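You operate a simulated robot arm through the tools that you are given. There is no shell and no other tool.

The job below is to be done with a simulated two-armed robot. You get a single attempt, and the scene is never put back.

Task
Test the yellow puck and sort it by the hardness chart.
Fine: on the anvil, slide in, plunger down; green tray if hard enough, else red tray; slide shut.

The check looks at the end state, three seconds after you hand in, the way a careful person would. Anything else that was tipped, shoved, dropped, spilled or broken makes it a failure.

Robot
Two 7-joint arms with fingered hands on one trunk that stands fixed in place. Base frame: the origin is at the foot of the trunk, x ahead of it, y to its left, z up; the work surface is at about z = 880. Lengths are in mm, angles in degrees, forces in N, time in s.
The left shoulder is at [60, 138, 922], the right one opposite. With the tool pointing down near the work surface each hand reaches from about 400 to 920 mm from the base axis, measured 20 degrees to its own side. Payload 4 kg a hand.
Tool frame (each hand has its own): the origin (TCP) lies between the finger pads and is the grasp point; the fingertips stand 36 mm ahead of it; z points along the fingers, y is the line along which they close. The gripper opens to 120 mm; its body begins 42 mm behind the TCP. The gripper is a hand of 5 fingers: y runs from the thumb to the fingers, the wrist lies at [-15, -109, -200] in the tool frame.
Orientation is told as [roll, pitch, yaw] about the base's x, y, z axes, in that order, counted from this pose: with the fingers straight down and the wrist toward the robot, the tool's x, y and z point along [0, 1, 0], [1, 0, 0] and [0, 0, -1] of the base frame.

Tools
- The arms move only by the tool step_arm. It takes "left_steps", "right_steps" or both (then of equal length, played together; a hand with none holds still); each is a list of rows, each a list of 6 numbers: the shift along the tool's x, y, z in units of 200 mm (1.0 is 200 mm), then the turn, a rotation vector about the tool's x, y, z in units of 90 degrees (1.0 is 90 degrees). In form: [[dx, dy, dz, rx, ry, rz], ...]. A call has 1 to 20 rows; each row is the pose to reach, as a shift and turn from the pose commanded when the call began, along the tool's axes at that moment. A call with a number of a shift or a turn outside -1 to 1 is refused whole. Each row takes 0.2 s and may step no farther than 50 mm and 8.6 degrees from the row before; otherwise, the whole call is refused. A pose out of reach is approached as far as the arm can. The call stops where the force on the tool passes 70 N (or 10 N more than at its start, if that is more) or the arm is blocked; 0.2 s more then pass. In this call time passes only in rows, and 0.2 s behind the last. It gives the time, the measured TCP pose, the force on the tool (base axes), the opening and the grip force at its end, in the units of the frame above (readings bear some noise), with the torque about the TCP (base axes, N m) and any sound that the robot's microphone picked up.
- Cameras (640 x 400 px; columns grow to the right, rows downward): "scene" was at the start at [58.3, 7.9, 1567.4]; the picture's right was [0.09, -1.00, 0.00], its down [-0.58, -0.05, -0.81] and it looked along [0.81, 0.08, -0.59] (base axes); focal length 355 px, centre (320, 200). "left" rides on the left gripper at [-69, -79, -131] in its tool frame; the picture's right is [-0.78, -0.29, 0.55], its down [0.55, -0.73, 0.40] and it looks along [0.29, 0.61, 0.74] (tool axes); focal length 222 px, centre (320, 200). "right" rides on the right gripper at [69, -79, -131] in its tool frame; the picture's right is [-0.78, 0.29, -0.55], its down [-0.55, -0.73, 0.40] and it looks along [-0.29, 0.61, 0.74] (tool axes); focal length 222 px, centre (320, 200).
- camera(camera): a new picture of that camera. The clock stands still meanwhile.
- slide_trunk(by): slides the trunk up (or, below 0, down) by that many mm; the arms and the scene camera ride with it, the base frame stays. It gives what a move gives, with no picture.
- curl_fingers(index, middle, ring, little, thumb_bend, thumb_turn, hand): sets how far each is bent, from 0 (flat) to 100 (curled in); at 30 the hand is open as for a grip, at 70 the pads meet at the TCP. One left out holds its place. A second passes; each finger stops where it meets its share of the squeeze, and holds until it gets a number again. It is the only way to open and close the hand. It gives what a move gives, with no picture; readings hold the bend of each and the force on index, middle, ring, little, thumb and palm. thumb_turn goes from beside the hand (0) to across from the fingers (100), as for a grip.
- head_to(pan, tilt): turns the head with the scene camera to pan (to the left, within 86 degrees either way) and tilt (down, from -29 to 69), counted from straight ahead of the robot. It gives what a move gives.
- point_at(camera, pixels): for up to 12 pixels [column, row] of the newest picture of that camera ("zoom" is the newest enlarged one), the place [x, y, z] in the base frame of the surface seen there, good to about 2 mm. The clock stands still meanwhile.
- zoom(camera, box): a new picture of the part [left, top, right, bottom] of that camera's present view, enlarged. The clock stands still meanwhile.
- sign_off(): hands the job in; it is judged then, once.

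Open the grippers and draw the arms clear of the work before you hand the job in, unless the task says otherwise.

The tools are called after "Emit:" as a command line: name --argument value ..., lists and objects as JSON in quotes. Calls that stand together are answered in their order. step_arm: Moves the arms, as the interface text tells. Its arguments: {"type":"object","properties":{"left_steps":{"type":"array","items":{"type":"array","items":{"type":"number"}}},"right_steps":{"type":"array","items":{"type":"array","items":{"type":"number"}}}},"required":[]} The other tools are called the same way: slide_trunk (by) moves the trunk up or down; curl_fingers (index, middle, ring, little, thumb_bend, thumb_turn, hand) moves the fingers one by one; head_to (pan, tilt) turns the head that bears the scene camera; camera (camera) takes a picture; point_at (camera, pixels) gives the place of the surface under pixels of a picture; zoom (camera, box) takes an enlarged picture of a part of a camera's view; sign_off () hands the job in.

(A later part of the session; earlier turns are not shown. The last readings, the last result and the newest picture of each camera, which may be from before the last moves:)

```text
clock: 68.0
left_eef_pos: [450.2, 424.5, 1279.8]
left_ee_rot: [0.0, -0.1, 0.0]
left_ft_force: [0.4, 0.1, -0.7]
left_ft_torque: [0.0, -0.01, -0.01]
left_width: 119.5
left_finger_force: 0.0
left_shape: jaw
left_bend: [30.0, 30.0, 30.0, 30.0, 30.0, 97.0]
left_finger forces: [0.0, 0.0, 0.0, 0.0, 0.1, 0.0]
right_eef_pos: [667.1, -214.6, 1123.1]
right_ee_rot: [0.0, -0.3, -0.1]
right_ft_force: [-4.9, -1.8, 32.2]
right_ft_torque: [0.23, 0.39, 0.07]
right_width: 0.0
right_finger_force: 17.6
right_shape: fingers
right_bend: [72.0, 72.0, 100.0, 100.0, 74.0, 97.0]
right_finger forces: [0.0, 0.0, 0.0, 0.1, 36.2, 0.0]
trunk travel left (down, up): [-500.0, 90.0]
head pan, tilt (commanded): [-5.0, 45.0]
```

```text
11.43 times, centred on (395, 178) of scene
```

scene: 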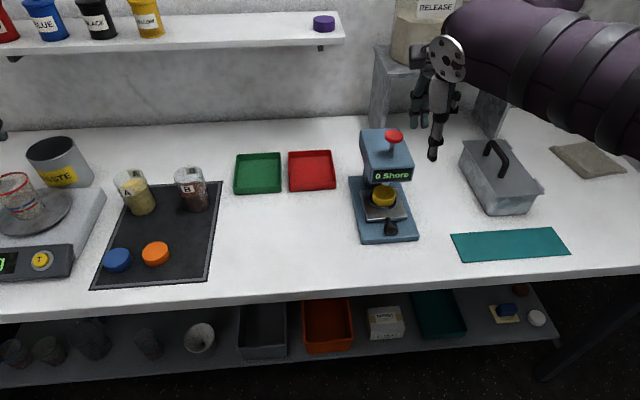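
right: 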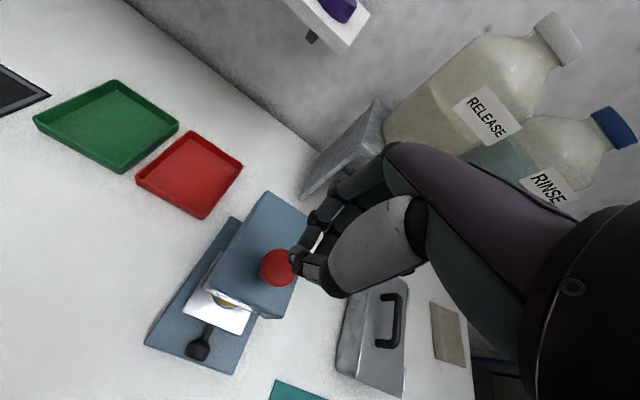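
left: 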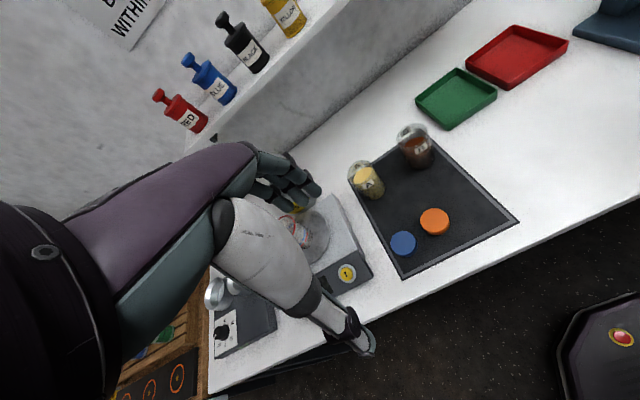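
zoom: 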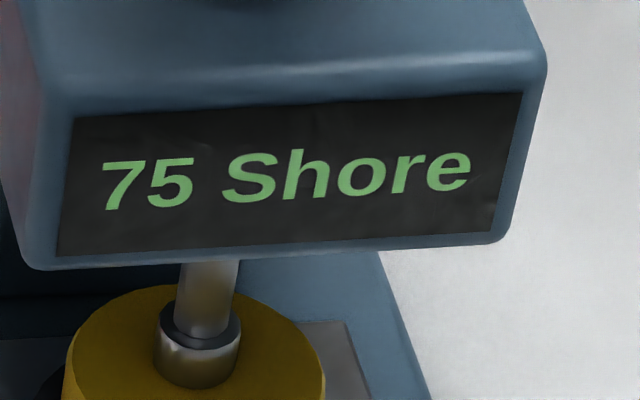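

The reading holds at 75 Shore, ≥ 65, so the puck goes to the green tray. I raise the hand and check whether the plunger springs back.

Emit:
step_arm --right_steps '[[0, 0, -0.03, 0, 0, 0], [0, 0, -0.08, 0, 0, 0], [0, 0, -0.13, 0, 0, 0], [0, 0, -0.2, 0, 0, 0], [0, 0, -0.3, 0, 0, 0], [0, 0, -0.45, 0, 0, 0]]'

Emit:
zoom --camera "scene" --box '[345, 60, 465, 220]'

```text
clock: 69.4
left_eef_pos: [453.5, 423.7, 1279.6]
left_ee_rot: [0.0, 0.1, 0.1]
left_ft_force: [-1.0, 0.5, 0.4]
left_ft_torque: [0.0, -0.02, 0.01]
left_width: 119.5
left_finger_force: 0.0
left_shape: jaw
left_bend: [30.0, 30.0, 30.0, 30.0, 30.0, 97.0]
left_finger forces: [0.1, 0.0, 0.1, 0.0, 0.0, 0.0]
right_eef_pos: [669.1, -215.6, 1209.9]
right_ee_rot: [0.0, 0.1, 0.0]
right_ft_force: [-0.1, 0.0, 0.1]
right_ft_torque: [0.01, 0.0, -0.03]
right_width: 0.1
right_finger_force: 0.0
right_shape: fingers
right_bend: [72.0, 72.0, 100.0, 100.0, 71.0, 97.0]
right_finger forces: [0.0, 0.0, 0.0, 0.1, 0.0, 0.0]
trunk travel left (down, up): [-500.0, 90.0]
head pan, tilt (commanded): [-5.0, 45.0]
```

```text
2.50 times, centred on (405, 140) of scene
```

zoom: 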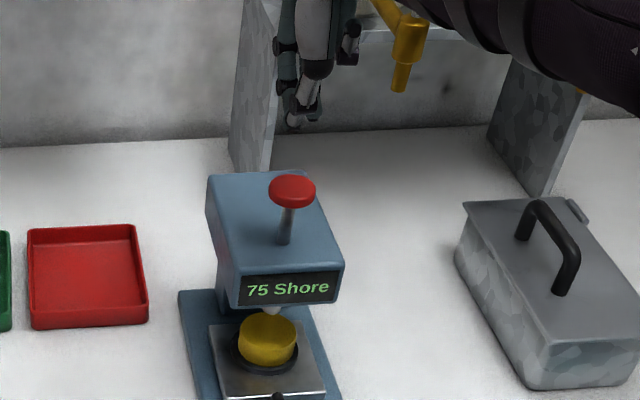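

The plunger sprang back. I now back off and turn to yaw −90° for pulling the slide out again.

Emit:
step_arm --right_steps '[[0, -0.06, 0, 0, 0, 0.083], [0, -0.12, 0, 0, 0, 0.167], [0, -0.18, 0, 0, 0, 0.25], [0, -0.24, 0, 0, 0, 0.333], [0, -0.3, 0, 0, 0, 0.417], [0, -0.36, 0, 0, 0, 0.5], [0, -0.42, 0, 0, 0, 0.583], [-0.004, -0.48, 0, 0, 0, 0.667], [-0.008, -0.54, 0, 0, 0, 0.75], [-0.012, -0.6, 0, 0, 0, 0.833], [-0.016, -0.65, 0, 0, 0, 0.917], [-0.02, -0.7, 0, 0, 0, 1.0]]'

Emit:
curl_fingers --hand "right" --index 46 --middle 46 --thumb_bend 46

Emit:
camera --camera "right"

```text
clock: 72.0
left_eef_pos: [454.9, 423.0, 1279.2]
left_ee_rot: [0.0, 0.0, 0.1]
left_ft_force: [-0.9, -0.8, -0.7]
left_ft_torque: [-0.01, 0.01, 0.02]
left_width: 119.7
left_finger_force: 0.0
left_shape: jaw
left_bend: [30.0, 30.0, 30.0, 30.0, 30.0, 97.0]
left_finger forces: [0.0, 0.1, 0.1, 0.0, 0.1, 0.0]
right_eef_pos: [529.1, -218.4, 1210.8]
right_ee_rot: [0.0, 0.0, -90.2]
right_ft_force: [0.2, -0.5, 0.8]
right_ft_torque: [0.0, 0.02, 0.02]
right_width: 0.0
right_finger_force: 0.1
right_shape: fingers
right_bend: [72.0, 72.0, 100.0, 100.0, 71.0, 97.0]
right_finger forces: [0.0, 0.0, 0.0, 0.1, 0.1, 0.0]
trunk travel left (down, up): [-500.0, 90.0]
head pan, tilt (commanded): [-5.0, 45.0]
```

```text
clock: 73.0
left_eef_pos: [453.7, 423.4, 1280.3]
left_ee_rot: [0.0, 0.0, 0.0]
left_ft_force: [-0.4, 0.5, -0.1]
left_ft_torque: [0.0, 0.0, 0.0]
left_width: 120.0
left_finger_force: 0.0
left_shape: jaw
left_bend: [30.0, 30.0, 30.0, 30.0, 30.0, 97.0]
left_finger forces: [0.1, 0.1, 0.0, 0.1, 0.0, 0.0]
right_eef_pos: [529.0, -218.9, 1210.2]
right_ee_rot: [0.0, 0.0, -90.1]
right_ft_force: [-0.8, 0.3, -0.9]
right_ft_torque: [0.01, -0.02, 0.02]
right_width: 71.5
right_finger_force: 0.0
right_shape: fingers
right_bend: [46.0, 46.0, 100.0, 100.0, 46.0, 97.0]
right_finger forces: [0.1, 0.0, 0.0, 0.0, 0.0, 0.1]
trunk travel left (down, up): [-500.0, 90.0]
head pan, tilt (commanded): [-5.0, 45.0]
```

```text
taken
```

right: 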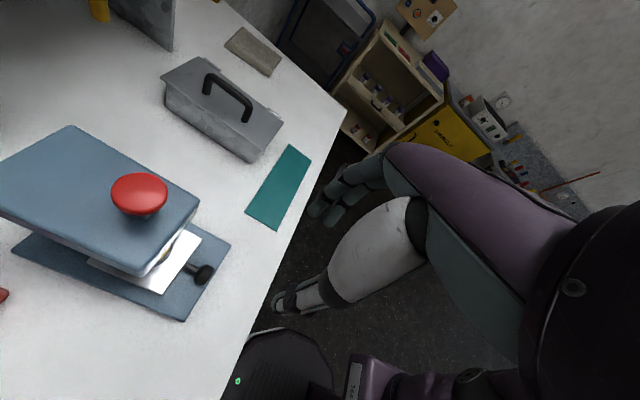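

I descend along the earlier safe path to (574,-219.5,1014), above the knob.

Emit:
step_arm --right_steps '[[0, 0.004, 0.22, 0, 0, 0], [0, 0.004, 0.44, 0, 0, 0], [0.02, 0.004, 0.66, 0, 0, 0], [0.12, 0.004, 0.86, 0, 0, 0], [0.225, 0.004, 0.98, 0, 0, 0]]'

Emit:
camera --camera "right"

```text
clock: 74.2
left_eef_pos: [453.6, 422.9, 1281.2]
left_ee_rot: [0.0, 0.1, 0.0]
left_ft_force: [-0.5, -0.1, 1.0]
left_ft_torque: [-0.03, 0.01, 0.02]
left_width: 119.7
left_finger_force: 0.0
left_shape: jaw
left_bend: [30.0, 30.0, 30.0, 30.0, 30.0, 97.0]
left_finger forces: [0.0, 0.0, 0.1, 0.1, 0.1, 0.0]
right_eef_pos: [574.6, -220.9, 1014.3]
right_ee_rot: [0.0, 0.0, -90.0]
right_ft_force: [0.2, -0.4, -0.6]
right_ft_torque: [-0.03, 0.01, -0.02]
right_width: 71.5
right_finger_force: 0.0
right_shape: fingers
right_bend: [46.0, 46.0, 100.0, 100.0, 46.0, 97.0]
right_finger forces: [0.0, 0.0, 0.0, 0.0, 0.1, 0.0]
trunk travel left (down, up): [-500.0, 90.0]
head pan, tilt (commanded): [-5.0, 45.0]
```

```text
taken
```

right: 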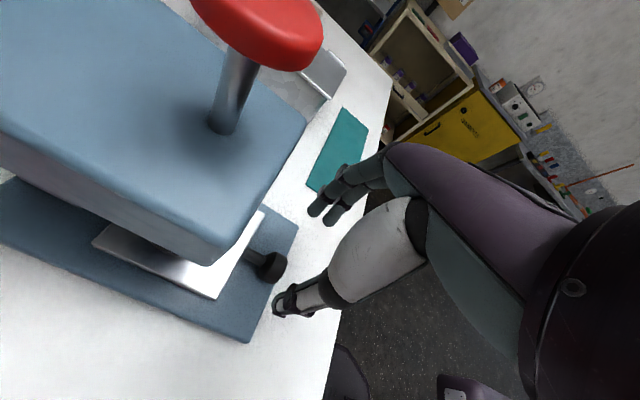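

The knob (272,267) lies between the fingers. I lower to z≈946 and close on it.

Emit:
step_arm --right_steps '[[0, 0, 0.12, 0, 0, 0], [0, 0, 0.24, 0, 0, 0], [0, 0, 0.342, 0, 0, 0]]'

Emit:
curl_fingers --hand "right" --index 72 --middle 72 --thumb_bend 72

Emit:
zoom --camera "right" --box '[200, 150, 380, 330]'

```text
clock: 75.0
left_eef_pos: [454.3, 423.2, 1280.0]
left_ee_rot: [0.1, -0.1, -0.1]
left_ft_force: [-0.5, 0.7, -0.6]
left_ft_torque: [0.03, 0.01, 0.03]
left_width: 119.6
left_finger_force: 0.1
left_shape: jaw
left_bend: [30.0, 30.0, 30.0, 30.0, 30.0, 97.0]
left_finger forces: [0.0, 0.1, 0.1, 0.0, 0.0, 0.0]
right_eef_pos: [573.1, -219.6, 945.3]
right_ee_rot: [0.0, 0.0, -90.0]
right_ft_force: [-0.3, 0.1, 0.0]
right_ft_torque: [0.0, -0.03, -0.03]
right_width: 71.8
right_finger_force: 0.1
right_shape: fingers
right_bend: [46.0, 46.0, 100.0, 100.0, 46.0, 97.0]
right_finger forces: [0.0, 0.1, 0.1, 0.1, 0.1, 0.0]
trunk travel left (down, up): [-500.0, 90.0]
head pan, tilt (commanded): [-5.0, 45.0]
```

```text
clock: 76.0
left_eef_pos: [453.9, 422.1, 1281.0]
left_ee_rot: [0.0, -0.1, 0.1]
left_ft_force: [-0.1, -0.3, 0.1]
left_ft_torque: [-0.01, 0.01, -0.01]
left_width: 119.6
left_finger_force: 0.1
left_shape: jaw
left_bend: [30.0, 30.0, 30.0, 30.0, 30.0, 97.0]
left_finger forces: [0.0, 0.1, 0.0, 0.0, 0.0, 0.0]
right_eef_pos: [572.3, -221.7, 945.8]
right_ee_rot: [-0.1, -0.1, -90.0]
right_ft_force: [-7.0, -3.7, -6.0]
right_ft_torque: [-0.04, 0.22, -0.07]
right_width: 26.4
right_finger_force: 15.0
right_shape: fingers
right_bend: [62.0, 68.0, 100.0, 100.0, 64.0, 97.0]
right_finger forces: [11.4, 7.8, 0.0, 0.0, 11.7, 0.1]
trunk travel left (down, up): [-500.0, 90.0]
head pan, tilt (commanded): [-5.0, 45.0]
```

```text
2.22 times, centred on (290, 240) of right
```

zoom: 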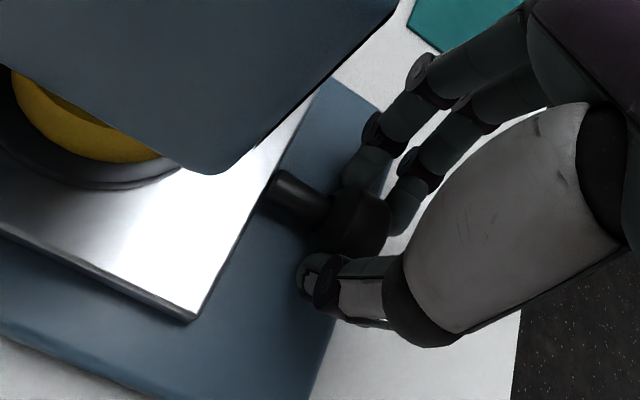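

Grip established (11–12 N). I pull the slide out 100 mm with a gentle start and finish.

Emit:
step_arm --right_steps '[[-0.008, 0, 0, 0, 0, 0], [-0.02, 0, 0, 0, 0, 0], [-0.038, 0, 0, 0, 0, 0], [-0.06, 0, 0, 0, 0, 0], [-0.085, 0, 0, 0, 0, 0], [-0.113, 0, 0, 0, 0, 0], [-0.143, 0, 0, 0, 0, 0], [-0.173, 0, 0, 0, 0, 0], [-0.203, 0, 0, 0, 0, 0], [-0.233, 0, 0, 0, 0, 0], [-0.263, 0, 0, 0, 0, 0], [-0.293, 0, 0, 0, 0, 0], [-0.323, 0, 0, 0, 0, 0], [-0.353, 0, 0, 0, 0, 0], [-0.383, 0, 0, 0, 0, 0], [-0.413, 0, 0, 0, 0, 0], [-0.443, 0, 0, 0, 0, 0], [-0.468, 0, 0, 0, 0, 0], [-0.488, 0, 0, 0, 0, 0], [-0.5, 0, 0, 0, 0, 0]]'

Emit:
camera --camera "right"

Emit:
camera --camera "scene"

```text
clock: 80.2
left_eef_pos: [454.2, 422.2, 1280.9]
left_ee_rot: [-0.1, 0.0, 0.0]
left_ft_force: [0.4, -0.7, -1.4]
left_ft_torque: [-0.01, 0.01, 0.01]
left_width: 119.9
left_finger_force: 0.0
left_shape: jaw
left_bend: [30.0, 30.0, 30.0, 30.0, 30.0, 97.0]
left_finger forces: [0.1, 0.1, 0.0, 0.0, 0.0, 0.1]
right_eef_pos: [474.4, -220.1, 946.1]
right_ee_rot: [0.0, 0.1, -90.0]
right_ft_force: [-1.1, -0.7, -5.3]
right_ft_torque: [0.01, 0.0, 0.04]
right_width: 26.3
right_finger_force: 13.5
right_shape: fingers
right_bend: [61.0, 71.0, 100.0, 100.0, 65.0, 97.0]
right_finger forces: [10.7, 4.3, 0.0, 0.0, 12.0, 0.1]
trunk travel left (down, up): [-500.0, 90.0]
head pan, tilt (commanded): [-5.0, 45.0]
```

```text
taken
```

right: 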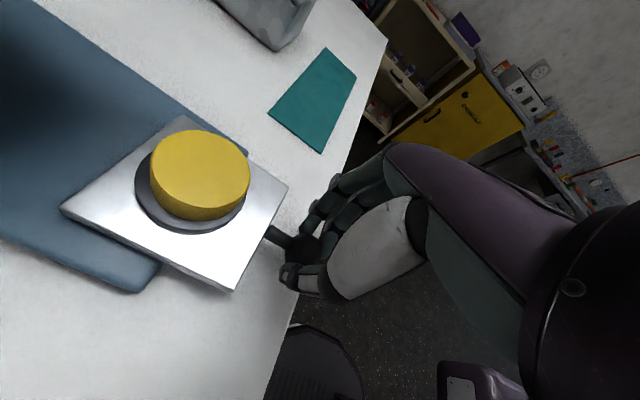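

```text
taken
```

scene: 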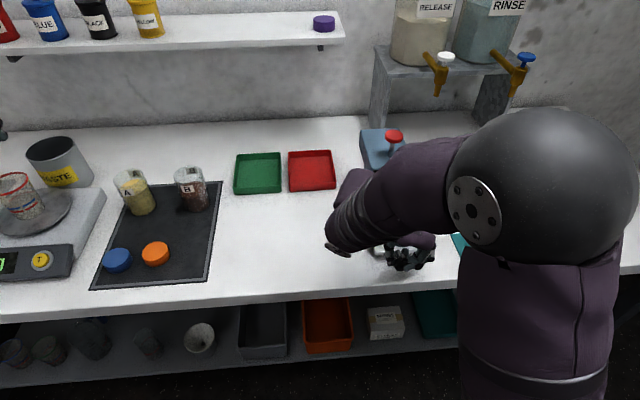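

Slide out again with the puck riding along. I release the knob and rise straight up.

Emit:
curl_fingers --hand "right" --index 46 --middle 46 --thumb_bend 46

Emit:
step_arm --right_steps '[[0, 0, -0.05, 0, 0, 0], [0, 0, -0.15, 0, 0, 0], [0, 0, -0.35, 0, 0, 0], [0, 0, -0.55, 0, 0, 0], [0, 0, -0.75, 0, 0, 0], [0, 0, -0.95, 0, 0, 0]]'

Emit:
curl_fingers --hand "right" --index 42 --middle 42 --thumb_bend 42

Emit:
camera --camera "scene"

Emit:
camera --camera "right"

```text
clock: 81.2
left_eef_pos: [453.8, 422.7, 1280.2]
left_ee_rot: [0.1, 0.0, 0.0]
left_ft_force: [-0.6, 0.0, 0.1]
left_ft_torque: [0.02, 0.01, 0.01]
left_width: 119.8
left_finger_force: 0.1
left_shape: jaw
left_bend: [30.0, 30.0, 30.0, 30.0, 30.0, 97.0]
left_finger forces: [0.0, 0.0, 0.0, 0.0, 0.1, 0.0]
right_eef_pos: [474.4, -220.9, 946.9]
right_ee_rot: [0.0, 0.0, -90.0]
right_ft_force: [-0.9, 0.7, -0.8]
right_ft_torque: [0.02, -0.05, -0.02]
right_width: 71.3
right_finger_force: 0.1
right_shape: fingers
right_bend: [46.0, 46.0, 100.0, 100.0, 46.0, 97.0]
right_finger forces: [0.1, 0.0, 0.0, 0.1, 0.1, 0.0]
trunk travel left (down, up): [-500.0, 90.0]
head pan, tilt (commanded): [-5.0, 45.0]
```

```text
clock: 82.6
left_eef_pos: [454.0, 423.7, 1280.5]
left_ee_rot: [0.0, 0.0, -0.1]
left_ft_force: [0.0, 0.0, 0.2]
left_ft_torque: [0.01, 0.0, -0.01]
left_width: 119.6
left_finger_force: 0.1
left_shape: jaw
left_bend: [30.0, 30.0, 30.0, 30.0, 30.0, 97.0]
left_finger forces: [0.0, 0.0, 0.0, 0.1, 0.0, 0.1]
right_eef_pos: [474.4, -220.3, 1136.8]
right_ee_rot: [0.0, -0.1, -90.1]
right_ft_force: [1.4, 0.4, -0.3]
right_ft_torque: [0.02, 0.01, 0.02]
right_width: 71.4
right_finger_force: 0.0
right_shape: fingers
right_bend: [46.0, 46.0, 100.0, 100.0, 46.0, 97.0]
right_finger forces: [0.0, 0.0, 0.1, 0.0, 0.0, 0.0]
trunk travel left (down, up): [-500.0, 90.0]
head pan, tilt (commanded): [-5.0, 45.0]
```

```text
clock: 83.6
left_eef_pos: [455.1, 423.7, 1279.9]
left_ee_rot: [0.0, 0.0, 0.0]
left_ft_force: [0.9, -0.2, -0.9]
left_ft_torque: [0.0, 0.01, -0.01]
left_width: 119.8
left_finger_force: 0.1
left_shape: jaw
left_bend: [30.0, 30.0, 30.0, 30.0, 30.0, 97.0]
left_finger forces: [0.0, 0.0, 0.0, 0.0, 0.1, 0.0]
right_eef_pos: [474.4, -221.4, 1137.2]
right_ee_rot: [0.1, -0.1, -90.0]
right_ft_force: [-0.8, -0.5, 1.3]
right_ft_torque: [-0.03, -0.01, 0.04]
right_width: 83.4
right_finger_force: 0.2
right_shape: fingers
right_bend: [42.0, 42.0, 100.0, 100.0, 42.0, 97.0]
right_finger forces: [0.0, 0.0, 0.0, 0.0, 0.1, 0.1]
trunk travel left (down, up): [-500.0, 90.0]
head pan, tilt (commanded): [-5.0, 45.0]
```

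```text
taken
```

scene: 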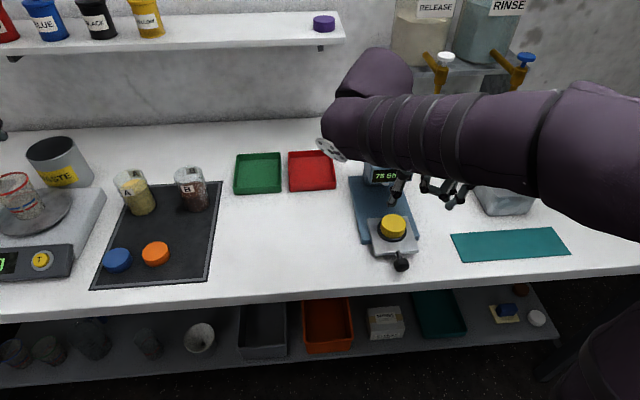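

```text
taken
```

right: 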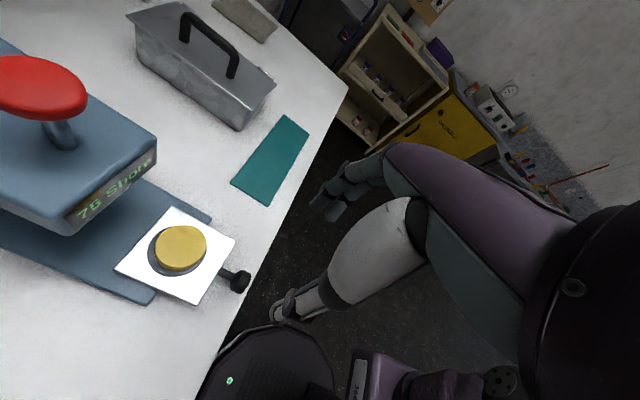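

I zoom on the puck at (393,226) to get its centre.

Emit:
zoom --camera "scene" --box '[355, 195, 435, 275]'

Emit:
point_at --camera "zoom" --pixels '[[310, 150], [260, 150], [360, 150], [310, 118], [310, 182], [310, 220]]'

Emit:
point_at --camera "right" --pixels '[[181, 245], [160, 243], [204, 243], [181, 229], [181, 264]]'

```text
5.00 times, centred on (395, 235) of scene
```

zoom: 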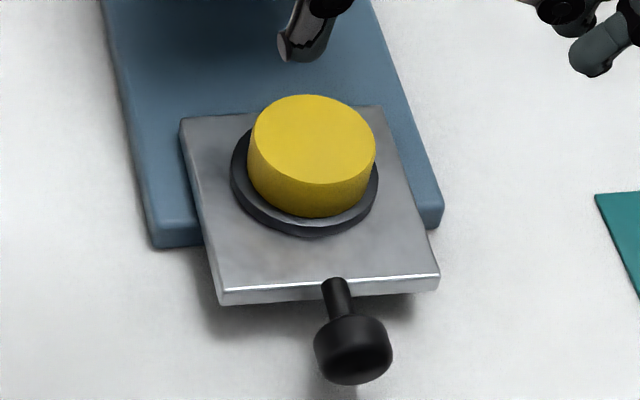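

```text
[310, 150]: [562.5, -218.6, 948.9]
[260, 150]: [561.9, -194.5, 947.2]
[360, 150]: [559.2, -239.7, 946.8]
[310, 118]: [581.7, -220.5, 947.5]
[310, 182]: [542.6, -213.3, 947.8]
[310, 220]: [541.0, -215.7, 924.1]
```

```text
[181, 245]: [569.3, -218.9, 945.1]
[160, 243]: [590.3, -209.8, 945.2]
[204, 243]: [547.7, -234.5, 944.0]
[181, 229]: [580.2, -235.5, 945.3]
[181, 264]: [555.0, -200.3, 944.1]
```

Puck centre ≈ (568.5,-220), top ≈948. I go over it at yaw −90° with TCP (571,-226), lowering to z≈1000.

Emit:
step_arm --right_steps '[[0.2, 0.01, 0, 0, 0, 0], [0.4, 0.02, 0, 0, 0, 0], [0.483, 0.025, 0.1, 0, 0, 0], [0.483, 0.025, 0.3, 0, 0, 0], [0.483, 0.025, 0.5, 0, 0, 0], [0.483, 0.025, 0.685, 0, 0, 0]]'

Emit:
camera --camera "right"

Emit:
camera --camera "scene"

```text
clock: 85.0
left_eef_pos: [453.8, 422.8, 1280.8]
left_ee_rot: [0.0, 0.0, 0.1]
left_ft_force: [-0.2, -0.6, 0.4]
left_ft_torque: [0.04, -0.01, -0.01]
left_width: 120.1
left_finger_force: 0.0
left_shape: jaw
left_bend: [30.0, 30.0, 30.0, 30.0, 30.0, 97.0]
left_finger forces: [0.0, 0.0, 0.0, 0.0, 0.0, 0.1]
right_eef_pos: [570.9, -227.0, 998.6]
right_ee_rot: [0.1, 0.0, -90.0]
right_ft_force: [0.1, 0.4, 0.0]
right_ft_torque: [-0.02, 0.04, 0.01]
right_width: 83.4
right_finger_force: 0.1
right_shape: fingers
right_bend: [42.0, 42.0, 100.0, 100.0, 42.0, 97.0]
right_finger forces: [0.0, 0.1, 0.1, 0.0, 0.0, 0.0]
trunk travel left (down, up): [-500.0, 90.0]
head pan, tilt (commanded): [-5.0, 45.0]
```

```text
taken
```

right: 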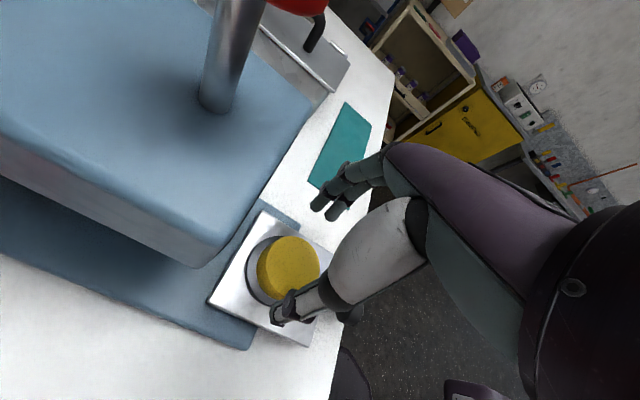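

```text
taken
```

scene: 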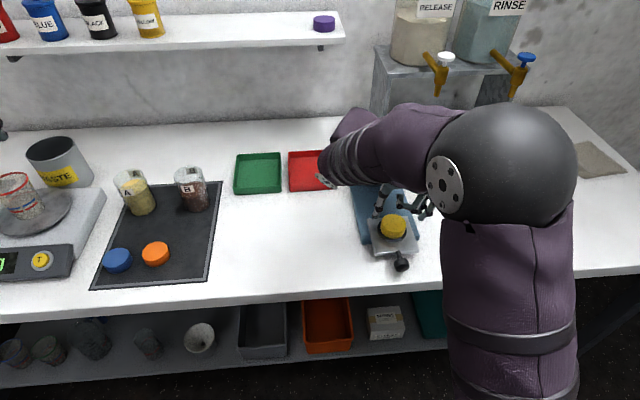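

I check the thumb-tip clearance to the puck edge before lowering.

Emit:
zoom --camera "right" --box '[230, 170, 390, 340]'

Emit:
point_at --camera "right" --pixels '[[288, 262], [283, 312], [274, 318], [290, 295], [318, 207], [333, 213], [272, 290], [305, 245]]'

```text
2.35 times, centred on (310, 255) of right
```

zoom: 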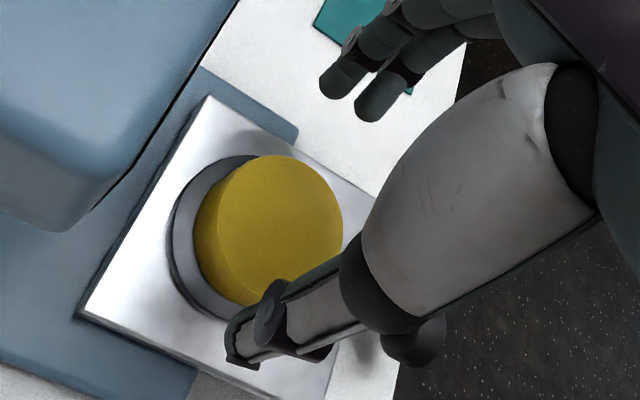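

```text
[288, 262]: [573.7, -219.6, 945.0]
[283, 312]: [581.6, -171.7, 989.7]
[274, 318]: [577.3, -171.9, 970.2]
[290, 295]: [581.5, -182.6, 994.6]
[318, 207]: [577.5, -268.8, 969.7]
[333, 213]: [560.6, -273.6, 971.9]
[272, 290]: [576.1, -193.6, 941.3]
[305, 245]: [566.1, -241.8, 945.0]
```

Clearances are ~8 mm at the thumb and ~16 mm at the fingers. I shift 2 mm and lower to z≈967, then close.

Emit:
step_arm --right_steps '[[0, -0.01, 0.05, 0, 0, 0], [0, -0.01, 0.1, 0, 0, 0], [0, -0.01, 0.158, 0, 0, 0]]'

Emit:
curl_fingers --hand "right" --index 64 --middle 64 --thumb_bend 64

Emit:
zoom --camera "right" --box '[230, 170, 390, 340]'

```text
clock: 85.8
left_eef_pos: [453.7, 422.6, 1280.2]
left_ee_rot: [-0.1, 0.0, 0.1]
left_ft_force: [0.6, -0.2, 1.2]
left_ft_torque: [0.01, 0.01, 0.02]
left_width: 119.7
left_finger_force: 0.0
left_shape: jaw
left_bend: [30.0, 30.0, 30.0, 30.0, 30.0, 97.0]
left_finger forces: [0.1, 0.0, 0.0, 0.1, 0.0, 0.0]
right_eef_pos: [570.1, -223.3, 966.3]
right_ee_rot: [0.0, 0.0, -89.9]
right_ft_force: [-0.5, 0.9, 0.4]
right_ft_torque: [-0.05, 0.03, 0.0]
right_width: 83.5
right_finger_force: 0.0
right_shape: fingers
right_bend: [42.0, 42.0, 100.0, 100.0, 42.0, 97.0]
right_finger forces: [0.0, 0.0, 0.1, 0.0, 0.0, 0.0]
trunk travel left (down, up): [-500.0, 90.0]
head pan, tilt (commanded): [-5.0, 45.0]
```

```text
clock: 86.8
left_eef_pos: [454.2, 423.3, 1280.4]
left_ee_rot: [0.0, 0.0, 0.1]
left_ft_force: [-0.2, -1.2, -0.4]
left_ft_torque: [-0.01, 0.01, 0.02]
left_width: 119.5
left_finger_force: 0.0
left_shape: jaw
left_bend: [30.0, 30.0, 30.0, 30.0, 30.0, 97.0]
left_finger forces: [0.0, 0.0, 0.0, 0.1, 0.1, 0.0]
right_eef_pos: [570.2, -223.7, 966.7]
right_ee_rot: [0.0, 0.0, -90.0]
right_ft_force: [-1.4, 0.2, -0.7]
right_ft_torque: [-0.06, 0.03, -0.01]
right_width: 46.8
right_finger_force: 12.1
right_shape: fingers
right_bend: [58.0, 59.0, 100.0, 100.0, 56.0, 96.0]
right_finger forces: [6.3, 6.2, 0.1, 0.0, 11.9, 0.1]
trunk travel left (down, up): [-500.0, 90.0]
head pan, tilt (commanded): [-5.0, 45.0]
```

```text
2.35 times, centred on (310, 255) of right
```

zoom: 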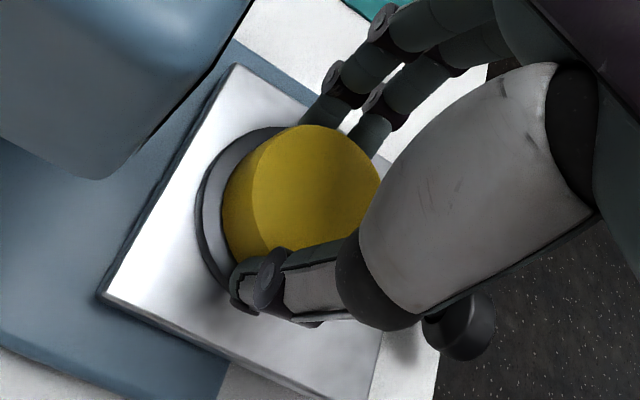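

Good balanced grip (6.3/6.2/11.9 N). I lift straight up slowly and check the puck.

Emit:
step_arm --right_steps '[[0, 0, -0.03, 0, 0, 0], [0, 0, -0.08, 0, 0, 0], [0, 0, -0.15, 0, 0, 0], [0, 0, -0.3, 0, 0, 0], [0, 0, -0.48, 0, 0, 0], [-0.05, 0, -0.66, 0, 0, 0], [-0.15, 0, -0.84, 0, 0, 0]]'

Emit:
camera --camera "right"

Emit:
camera --camera "scene"

```text
clock: 88.4
left_eef_pos: [453.6, 422.7, 1281.5]
left_ee_rot: [0.0, 0.0, 0.0]
left_ft_force: [-0.6, -0.2, 0.0]
left_ft_torque: [-0.03, -0.01, -0.02]
left_width: 119.6
left_finger_force: 0.1
left_shape: jaw
left_bend: [30.0, 30.0, 30.0, 30.0, 30.0, 97.0]
left_finger forces: [0.0, 0.1, 0.1, 0.0, 0.0, 0.0]
right_eef_pos: [538.5, -223.3, 1136.1]
right_ee_rot: [-0.1, -0.1, -90.0]
right_ft_force: [-0.4, 0.4, -0.3]
right_ft_torque: [-0.02, -0.03, 0.0]
right_width: 46.7
right_finger_force: 11.9
right_shape: fingers
right_bend: [58.0, 59.0, 100.0, 100.0, 56.0, 96.0]
right_finger forces: [6.1, 5.7, 0.0, 0.0, 11.9, 0.0]
trunk travel left (down, up): [-500.0, 90.0]
head pan, tilt (commanded): [-5.0, 45.0]
```

```text
taken
```

right: 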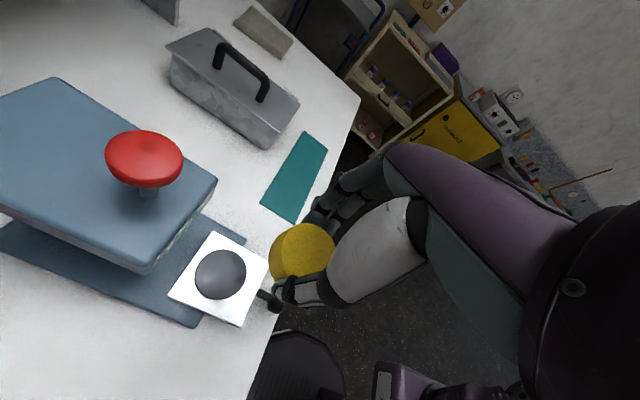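

```text
taken
```

scene: 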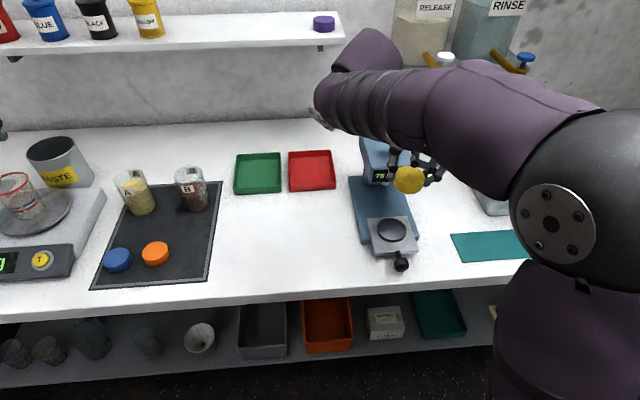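

The puck is held firmly. I measure the green tray corners and the shelf overhang above it.

Emit:
point_at --camera "scene" --pixels '[[258, 173], [240, 160], [276, 160], [239, 187], [278, 187], [236, 154], [281, 153], [234, 193], [284, 191], [300, 44], [200, 48], [324, 24]]'

Emit:
zoom --camera "scene" --box '[225, 140, 345, 205]'

```text
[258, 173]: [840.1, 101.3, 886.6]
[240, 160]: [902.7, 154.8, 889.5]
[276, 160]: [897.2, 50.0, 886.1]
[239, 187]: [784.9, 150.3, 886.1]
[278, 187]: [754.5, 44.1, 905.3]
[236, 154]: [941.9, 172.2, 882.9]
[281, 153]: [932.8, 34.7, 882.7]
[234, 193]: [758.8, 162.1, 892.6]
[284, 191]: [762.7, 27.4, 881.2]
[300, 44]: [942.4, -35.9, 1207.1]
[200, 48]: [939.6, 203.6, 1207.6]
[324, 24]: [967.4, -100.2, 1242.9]
```

```text
5.33 times, centred on (285, 172) of scene
```

zoom: 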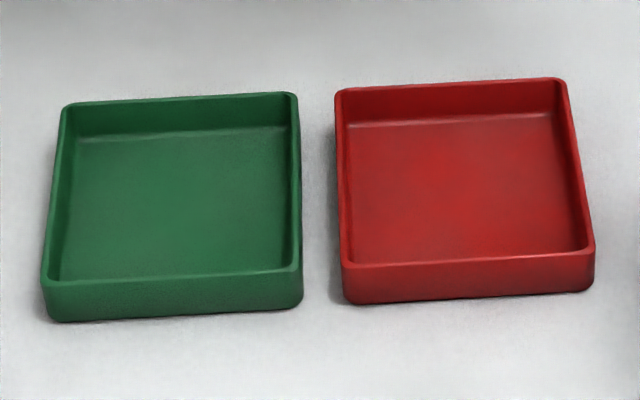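

Green tray centre ≈ (835,101), floor ≈886, rim ≈906; shelf edge at x=942, z=1207 is clear. I swing left at z≈1136 while rotating to yaw 0.

Emit:
step_arm --right_steps '[[0, -0.05, 0, 0, 0, -0.083], [0, -0.12, 0, 0, 0, -0.167], [0, -0.2, 0, 0, 0, -0.25], [0, -0.285, 0, 0, 0, -0.333], [0, -0.37, 0, 0, 0, -0.417], [0, -0.455, 0, 0, 0, -0.5], [0, -0.54, 0, 0, 0, -0.583], [0, -0.625, 0, 0, 0, -0.667], [0, -0.71, 0, 0, 0, -0.75], [0, -0.795, 0, 0, 0, -0.833], [0, -0.875, 0, 0, 0, -0.917], [0, -0.95, 0, 0, 0, -1.0]]'

Emit:
camera --camera "right"

Emit:
camera --camera "scene"

```text
clock: 91.0
left_eef_pos: [453.5, 423.0, 1280.2]
left_ee_rot: [0.0, 0.0, 0.0]
left_ft_force: [-0.4, 0.2, 0.4]
left_ft_torque: [-0.01, -0.02, 0.01]
left_width: 119.7
left_finger_force: 0.0
left_shape: jaw
left_bend: [30.0, 30.0, 30.0, 30.0, 30.0, 97.0]
left_finger forces: [0.1, 0.0, 0.0, 0.0, 0.0, 0.0]
right_eef_pos: [541.8, -32.7, 1134.3]
right_ee_rot: [0.0, 0.0, 0.2]
right_ft_force: [0.1, 0.2, -0.9]
right_ft_torque: [-0.01, 0.01, 0.0]
right_width: 47.2
right_finger_force: 11.5
right_shape: fingers
right_bend: [58.0, 59.0, 100.0, 100.0, 56.0, 96.0]
right_finger forces: [6.1, 5.8, 0.0, 0.1, 11.8, 0.0]
trunk travel left (down, up): [-500.0, 90.0]
head pan, tilt (commanded): [-5.0, 45.0]
```

```text
taken
```

right: 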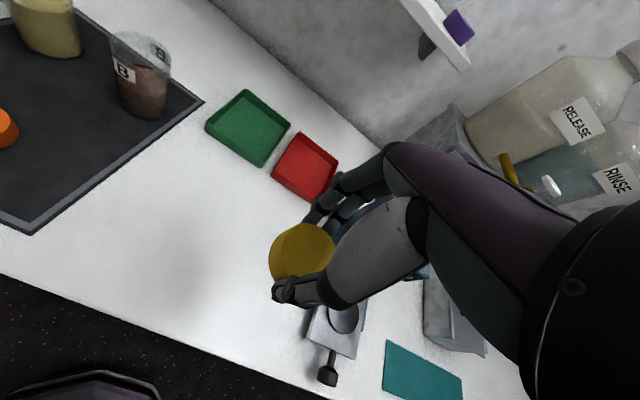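

```text
taken
```

scene: 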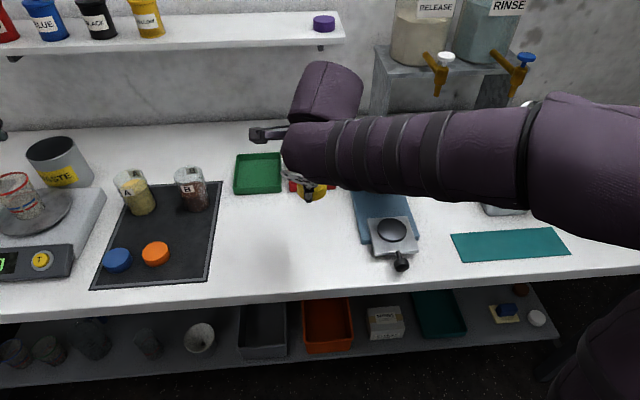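

Next I move to (640,100) at the same height.

Emit:
step_arm --right_steps '[[0.166, 0.122, 0, 0, 0, 0], [0.333, 0.245, 0, 0, 0, 0], [0.5, 0.367, 0, 0, 0, 0], [0.665, 0.49, 0, 0, 0, 0]]'

Emit:
step_arm --right_steps '[[0, 0.2, 0, 0, 0, 0], [0, 0.4, 0, 0, 0, 0], [0, 0.6, 0.1, 0, 0, 0], [0, 0.8, 0.2, 0, 0, 0], [0, 0.97, 0.3, 0, 0, 0]]'

Emit:
camera --camera "right"

Emit:
camera --camera "scene"

```text
clock: 92.0
left_eef_pos: [454.6, 424.0, 1279.4]
left_ee_rot: [0.0, 0.0, 0.0]
left_ft_force: [1.1, -0.9, -0.4]
left_ft_torque: [-0.01, 0.03, -0.04]
left_width: 119.8
left_finger_force: 0.2
left_shape: jaw
left_bend: [30.0, 30.0, 30.0, 30.0, 30.0, 97.0]
left_finger forces: [0.0, 0.1, 0.0, 0.0, 0.0, 0.1]
right_eef_pos: [640.0, 101.1, 1133.4]
right_ee_rot: [0.0, -0.1, 0.1]
right_ft_force: [0.0, 0.3, -0.2]
right_ft_torque: [-0.03, -0.01, 0.0]
right_width: 46.7
right_finger_force: 12.1
right_shape: fingers
right_bend: [58.0, 59.0, 100.0, 100.0, 56.0, 96.0]
right_finger forces: [6.3, 5.9, 0.0, 0.0, 11.7, 0.1]
trunk travel left (down, up): [-500.0, 90.0]
head pan, tilt (commanded): [-5.0, 45.0]
```

```text
clock: 93.2
left_eef_pos: [452.8, 423.6, 1280.0]
left_ee_rot: [0.0, 0.0, 0.0]
left_ft_force: [1.0, -0.5, -0.3]
left_ft_torque: [-0.04, -0.04, 0.01]
left_width: 120.0
left_finger_force: 0.1
left_shape: jaw
left_bend: [30.0, 30.0, 30.0, 30.0, 30.0, 97.0]
left_finger forces: [0.0, 0.0, 0.0, 0.1, 0.0, 0.1]
right_eef_pos: [804.5, 92.5, 1078.8]
right_ee_rot: [-0.3, 0.1, 0.1]
right_ft_force: [-0.7, 0.2, -0.5]
right_ft_torque: [-0.01, -0.04, -0.03]
right_width: 46.5
right_finger_force: 11.7
right_shape: fingers
right_bend: [58.0, 59.0, 100.0, 100.0, 56.0, 96.0]
right_finger forces: [6.1, 5.8, 0.0, 0.0, 11.7, 0.0]
right hand out of reach, approached as far as the arm can: row 4, 5
trunk travel left (down, up): [-500.0, 90.0]
head pan, tilt (commanded): [-5.0, 45.0]
```

```text
taken
```

right: 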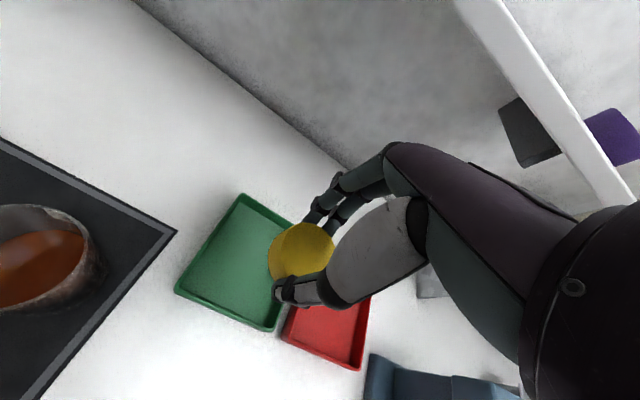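

```text
taken
```

scene: 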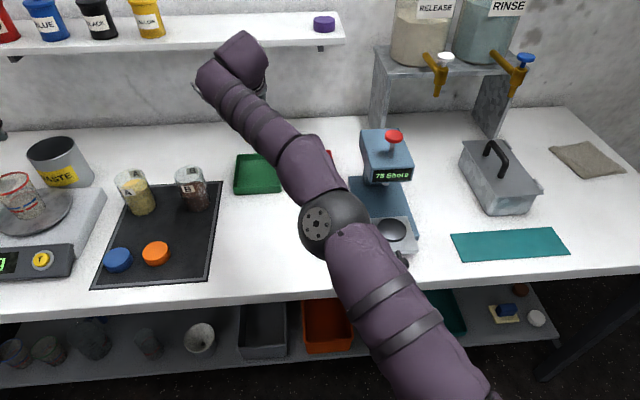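

The arm is near its reach limit at this height (wrist too high above the shoulder); lower down it should reach. First I check how close the elbow (330,225) is to the tester.

Emit:
point_at --camera "scene" --pixels '[[318, 225], [340, 205], [360, 230], [340, 250], [320, 165], [270, 130], [240, 70], [380, 300], [420, 350], [366, 255]]'

Emit:
camera --camera "left"

```text
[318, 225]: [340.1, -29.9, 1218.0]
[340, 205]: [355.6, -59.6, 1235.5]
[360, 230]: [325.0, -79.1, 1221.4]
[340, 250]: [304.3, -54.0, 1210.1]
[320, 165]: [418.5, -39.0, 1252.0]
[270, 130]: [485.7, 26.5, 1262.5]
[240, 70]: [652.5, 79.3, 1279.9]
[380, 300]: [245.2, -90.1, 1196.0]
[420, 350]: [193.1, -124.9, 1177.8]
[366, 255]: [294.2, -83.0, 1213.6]
```

```text
taken
```

left: 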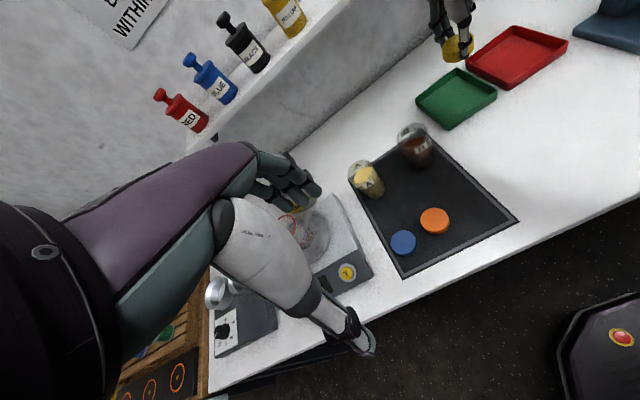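

The elbow is high (z≈1215) and clear. I lower the hand in steps; the target should come within reach as it descends.

Emit:
step_arm --right_steps '[[0, 0, 0.12, 0, 0, 0], [0, 0, 0.24, 0, 0, 0], [0, 0, 0.36, 0, 0, 0], [0, 0, 0.4, 0, 0, 0]]'

Emit:
camera --camera "right"

Emit:
camera --camera "left"

```text
clock: 94.2
left_eef_pos: [454.6, 423.2, 1279.4]
left_ee_rot: [0.0, 0.0, -0.1]
left_ft_force: [0.3, 0.0, 0.0]
left_ft_torque: [-0.01, -0.01, 0.01]
left_width: 119.6
left_finger_force: 0.1
left_shape: jaw
left_bend: [30.0, 30.0, 30.0, 30.0, 30.0, 97.0]
left_finger forces: [0.1, 0.0, 0.1, 0.1, 0.0, 0.1]
right_eef_pos: [806.3, 93.2, 998.3]
right_ee_rot: [0.1, 0.0, 0.1]
right_ft_force: [0.2, 0.2, -0.3]
right_ft_torque: [0.01, -0.01, -0.03]
right_width: 46.8
right_finger_force: 12.0
right_shape: fingers
right_bend: [58.0, 59.0, 100.0, 100.0, 56.0, 96.0]
right_finger forces: [6.1, 5.7, 0.0, 0.0, 11.6, 0.0]
trunk travel left (down, up): [-500.0, 90.0]
head pan, tilt (commanded): [-5.0, 45.0]
```

```text
taken
```

right: 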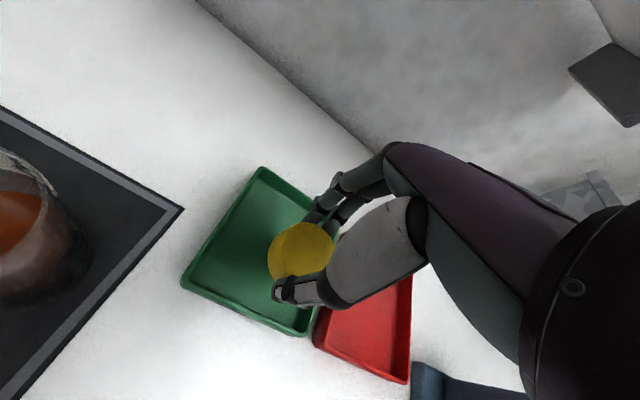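

```text
taken
```

left: 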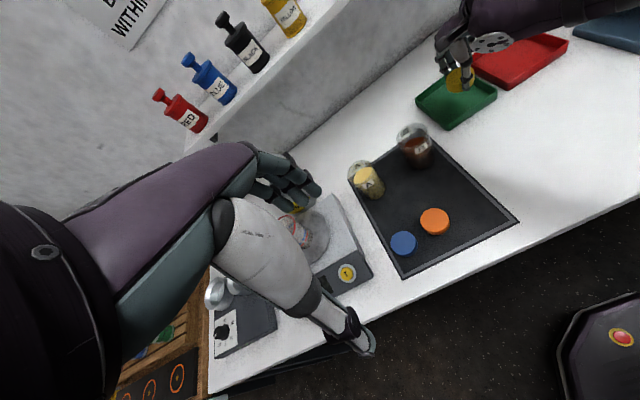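

The hand now sits at (806,93,998). I move to (838,101) and lower to z≈945 above the green tray floor.

Emit:
step_arm --right_steps '[[0.02, 0.08, 0.0, 0, 0, 0], [0.04, 0.16, 0.05, 0, 0, 0], [0.04, 0.16, 0.15, 0, 0, 0], [0.04, 0.16, 0.265, 0, 0, 0]]'

Emit:
camera --camera "right"

Emit:
zoom --camera "left" --box '[390, 0, 640, 150]'

Emit:
camera --camera "scene"

```text
clock: 95.2
left_eef_pos: [454.9, 422.8, 1280.1]
left_ee_rot: [0.0, 0.0, 0.0]
left_ft_force: [-0.3, -0.3, 0.1]
left_ft_torque: [0.02, -0.02, 0.01]
left_width: 120.0
left_finger_force: 0.1
left_shape: jaw
left_bend: [30.0, 30.0, 30.0, 30.0, 30.0, 97.0]
left_finger forces: [0.0, 0.1, 0.1, 0.0, 0.0, 0.0]
right_eef_pos: [830.4, 97.1, 951.6]
right_ee_rot: [-0.1, -0.1, -0.1]
right_ft_force: [-0.3, 0.6, -0.4]
right_ft_torque: [-0.03, -0.03, 0.02]
right_width: 46.5
right_finger_force: 11.9
right_shape: fingers
right_bend: [58.0, 59.0, 100.0, 100.0, 56.0, 96.0]
right_finger forces: [6.2, 5.6, 0.1, 0.0, 11.6, 0.1]
right hand out of reach, approached as far as the arm can: row 2, 3, 4
trunk travel left (down, up): [-500.0, 90.0]
head pan, tilt (commanded): [-5.0, 45.0]
```

```text
taken
```

right: 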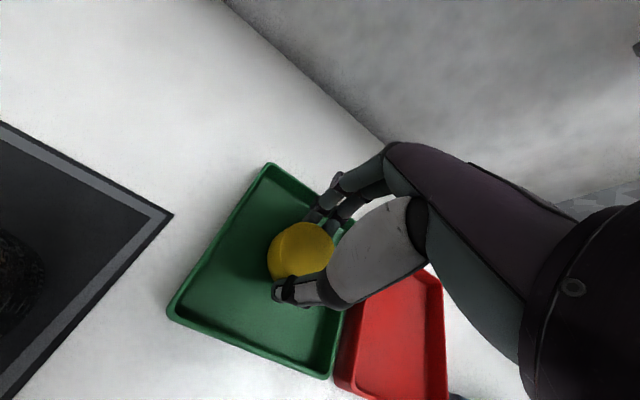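

```text
2.56 times, centred on (515, 75) of left
```

zoom: 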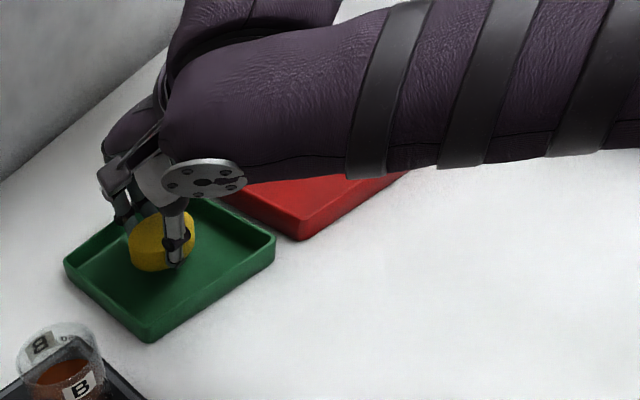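

```text
taken
```

scene: 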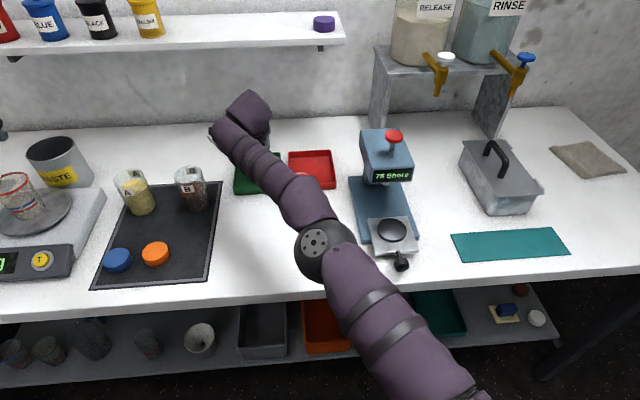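

I'm at (830,97,952), still a bit short of the tray centre. I measure the tray walls from the right camera to judge the thumb's clearance at the front wall.

Emit:
point_at --camera "right" --pixels '[[172, 312], [185, 305], [328, 374], [325, 355], [262, 340], [255, 325], [270, 166], [272, 180], [280, 312], [297, 250], [345, 325], [330, 300]]'

Emit:
zoom --camera "right" --box '[160, 150, 400, 390]'

```text
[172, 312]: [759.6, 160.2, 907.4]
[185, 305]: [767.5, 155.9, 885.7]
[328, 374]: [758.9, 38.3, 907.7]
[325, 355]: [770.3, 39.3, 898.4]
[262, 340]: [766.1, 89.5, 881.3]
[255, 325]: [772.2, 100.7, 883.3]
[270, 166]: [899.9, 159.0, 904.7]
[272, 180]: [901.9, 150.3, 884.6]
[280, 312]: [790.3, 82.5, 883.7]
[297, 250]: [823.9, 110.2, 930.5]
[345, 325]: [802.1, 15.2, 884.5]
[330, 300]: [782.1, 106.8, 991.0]
```

```text
1.67 times, centred on (280, 270) of right
```

zoom: 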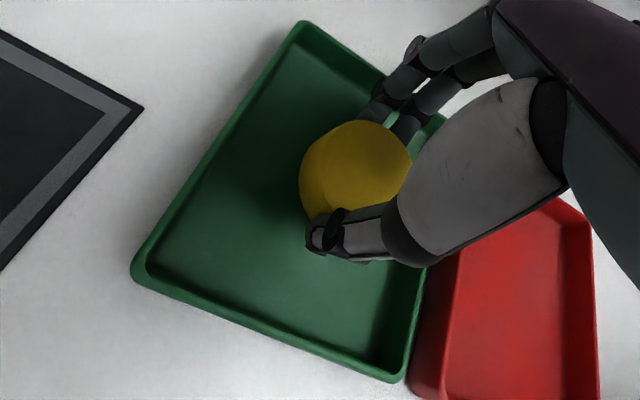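

The tray interior is x≈766–897, y≈43–155, so the puck at ≈(826,101) is well centred with ~15 mm thumb clearance. The puck bottom is ~20 mm above the floor; I lower 16 mm.

Emit:
step_arm --right_steps '[[0, 0, 0.03, 0, 0, 0], [0, 0, 0.06, 0, 0, 0], [0, 0, 0.08, 0, 0, 0]]'

Emit:
zoom --camera "right" --box '[160, 150, 400, 390]'

Emit:
zoom --camera "left" --box '[390, 0, 640, 150]'

```text
clock: 96.0
left_eef_pos: [454.2, 422.9, 1280.4]
left_ee_rot: [0.1, 0.1, -0.1]
left_ft_force: [0.4, -0.2, 0.0]
left_ft_torque: [0.04, 0.01, -0.02]
left_width: 119.8
left_finger_force: 0.0
left_shape: jaw
left_bend: [30.0, 30.0, 30.0, 30.0, 30.0, 97.0]
left_finger forces: [0.1, 0.1, 0.0, 0.0, 0.0, 0.0]
right_eef_pos: [832.3, 96.8, 936.0]
right_ee_rot: [-0.1, 0.0, 0.0]
right_ft_force: [-0.1, -0.6, 0.0]
right_ft_torque: [0.03, 0.02, 0.01]
right_width: 46.4
right_finger_force: 11.9
right_shape: fingers
right_bend: [58.0, 59.0, 100.0, 100.0, 56.0, 96.0]
right_finger forces: [6.2, 5.6, 0.1, 0.0, 11.6, 0.1]
trunk travel left (down, up): [-500.0, 90.0]
head pan, tilt (commanded): [-5.0, 45.0]
```

```text
1.67 times, centred on (280, 270) of right
```

zoom: 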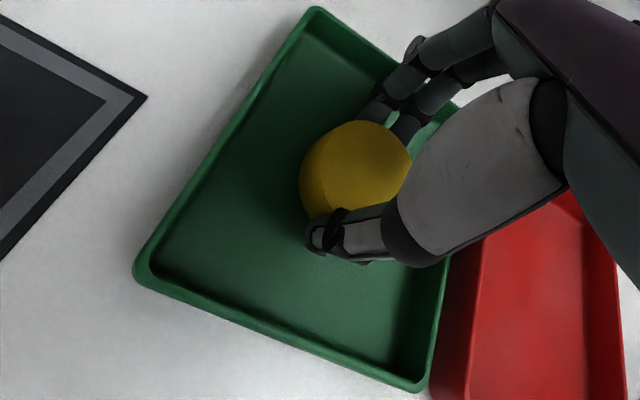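

```text
2.56 times, centred on (515, 75) of left
```

zoom: 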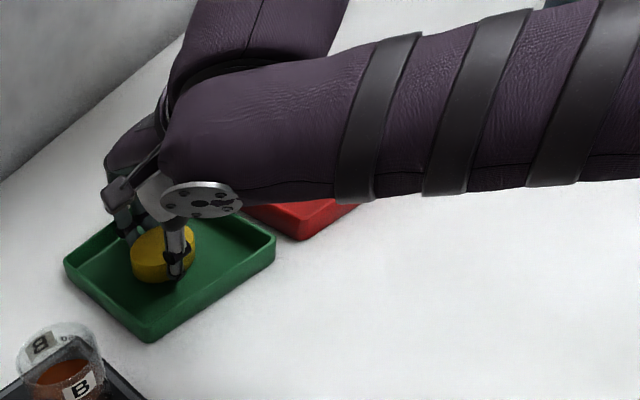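

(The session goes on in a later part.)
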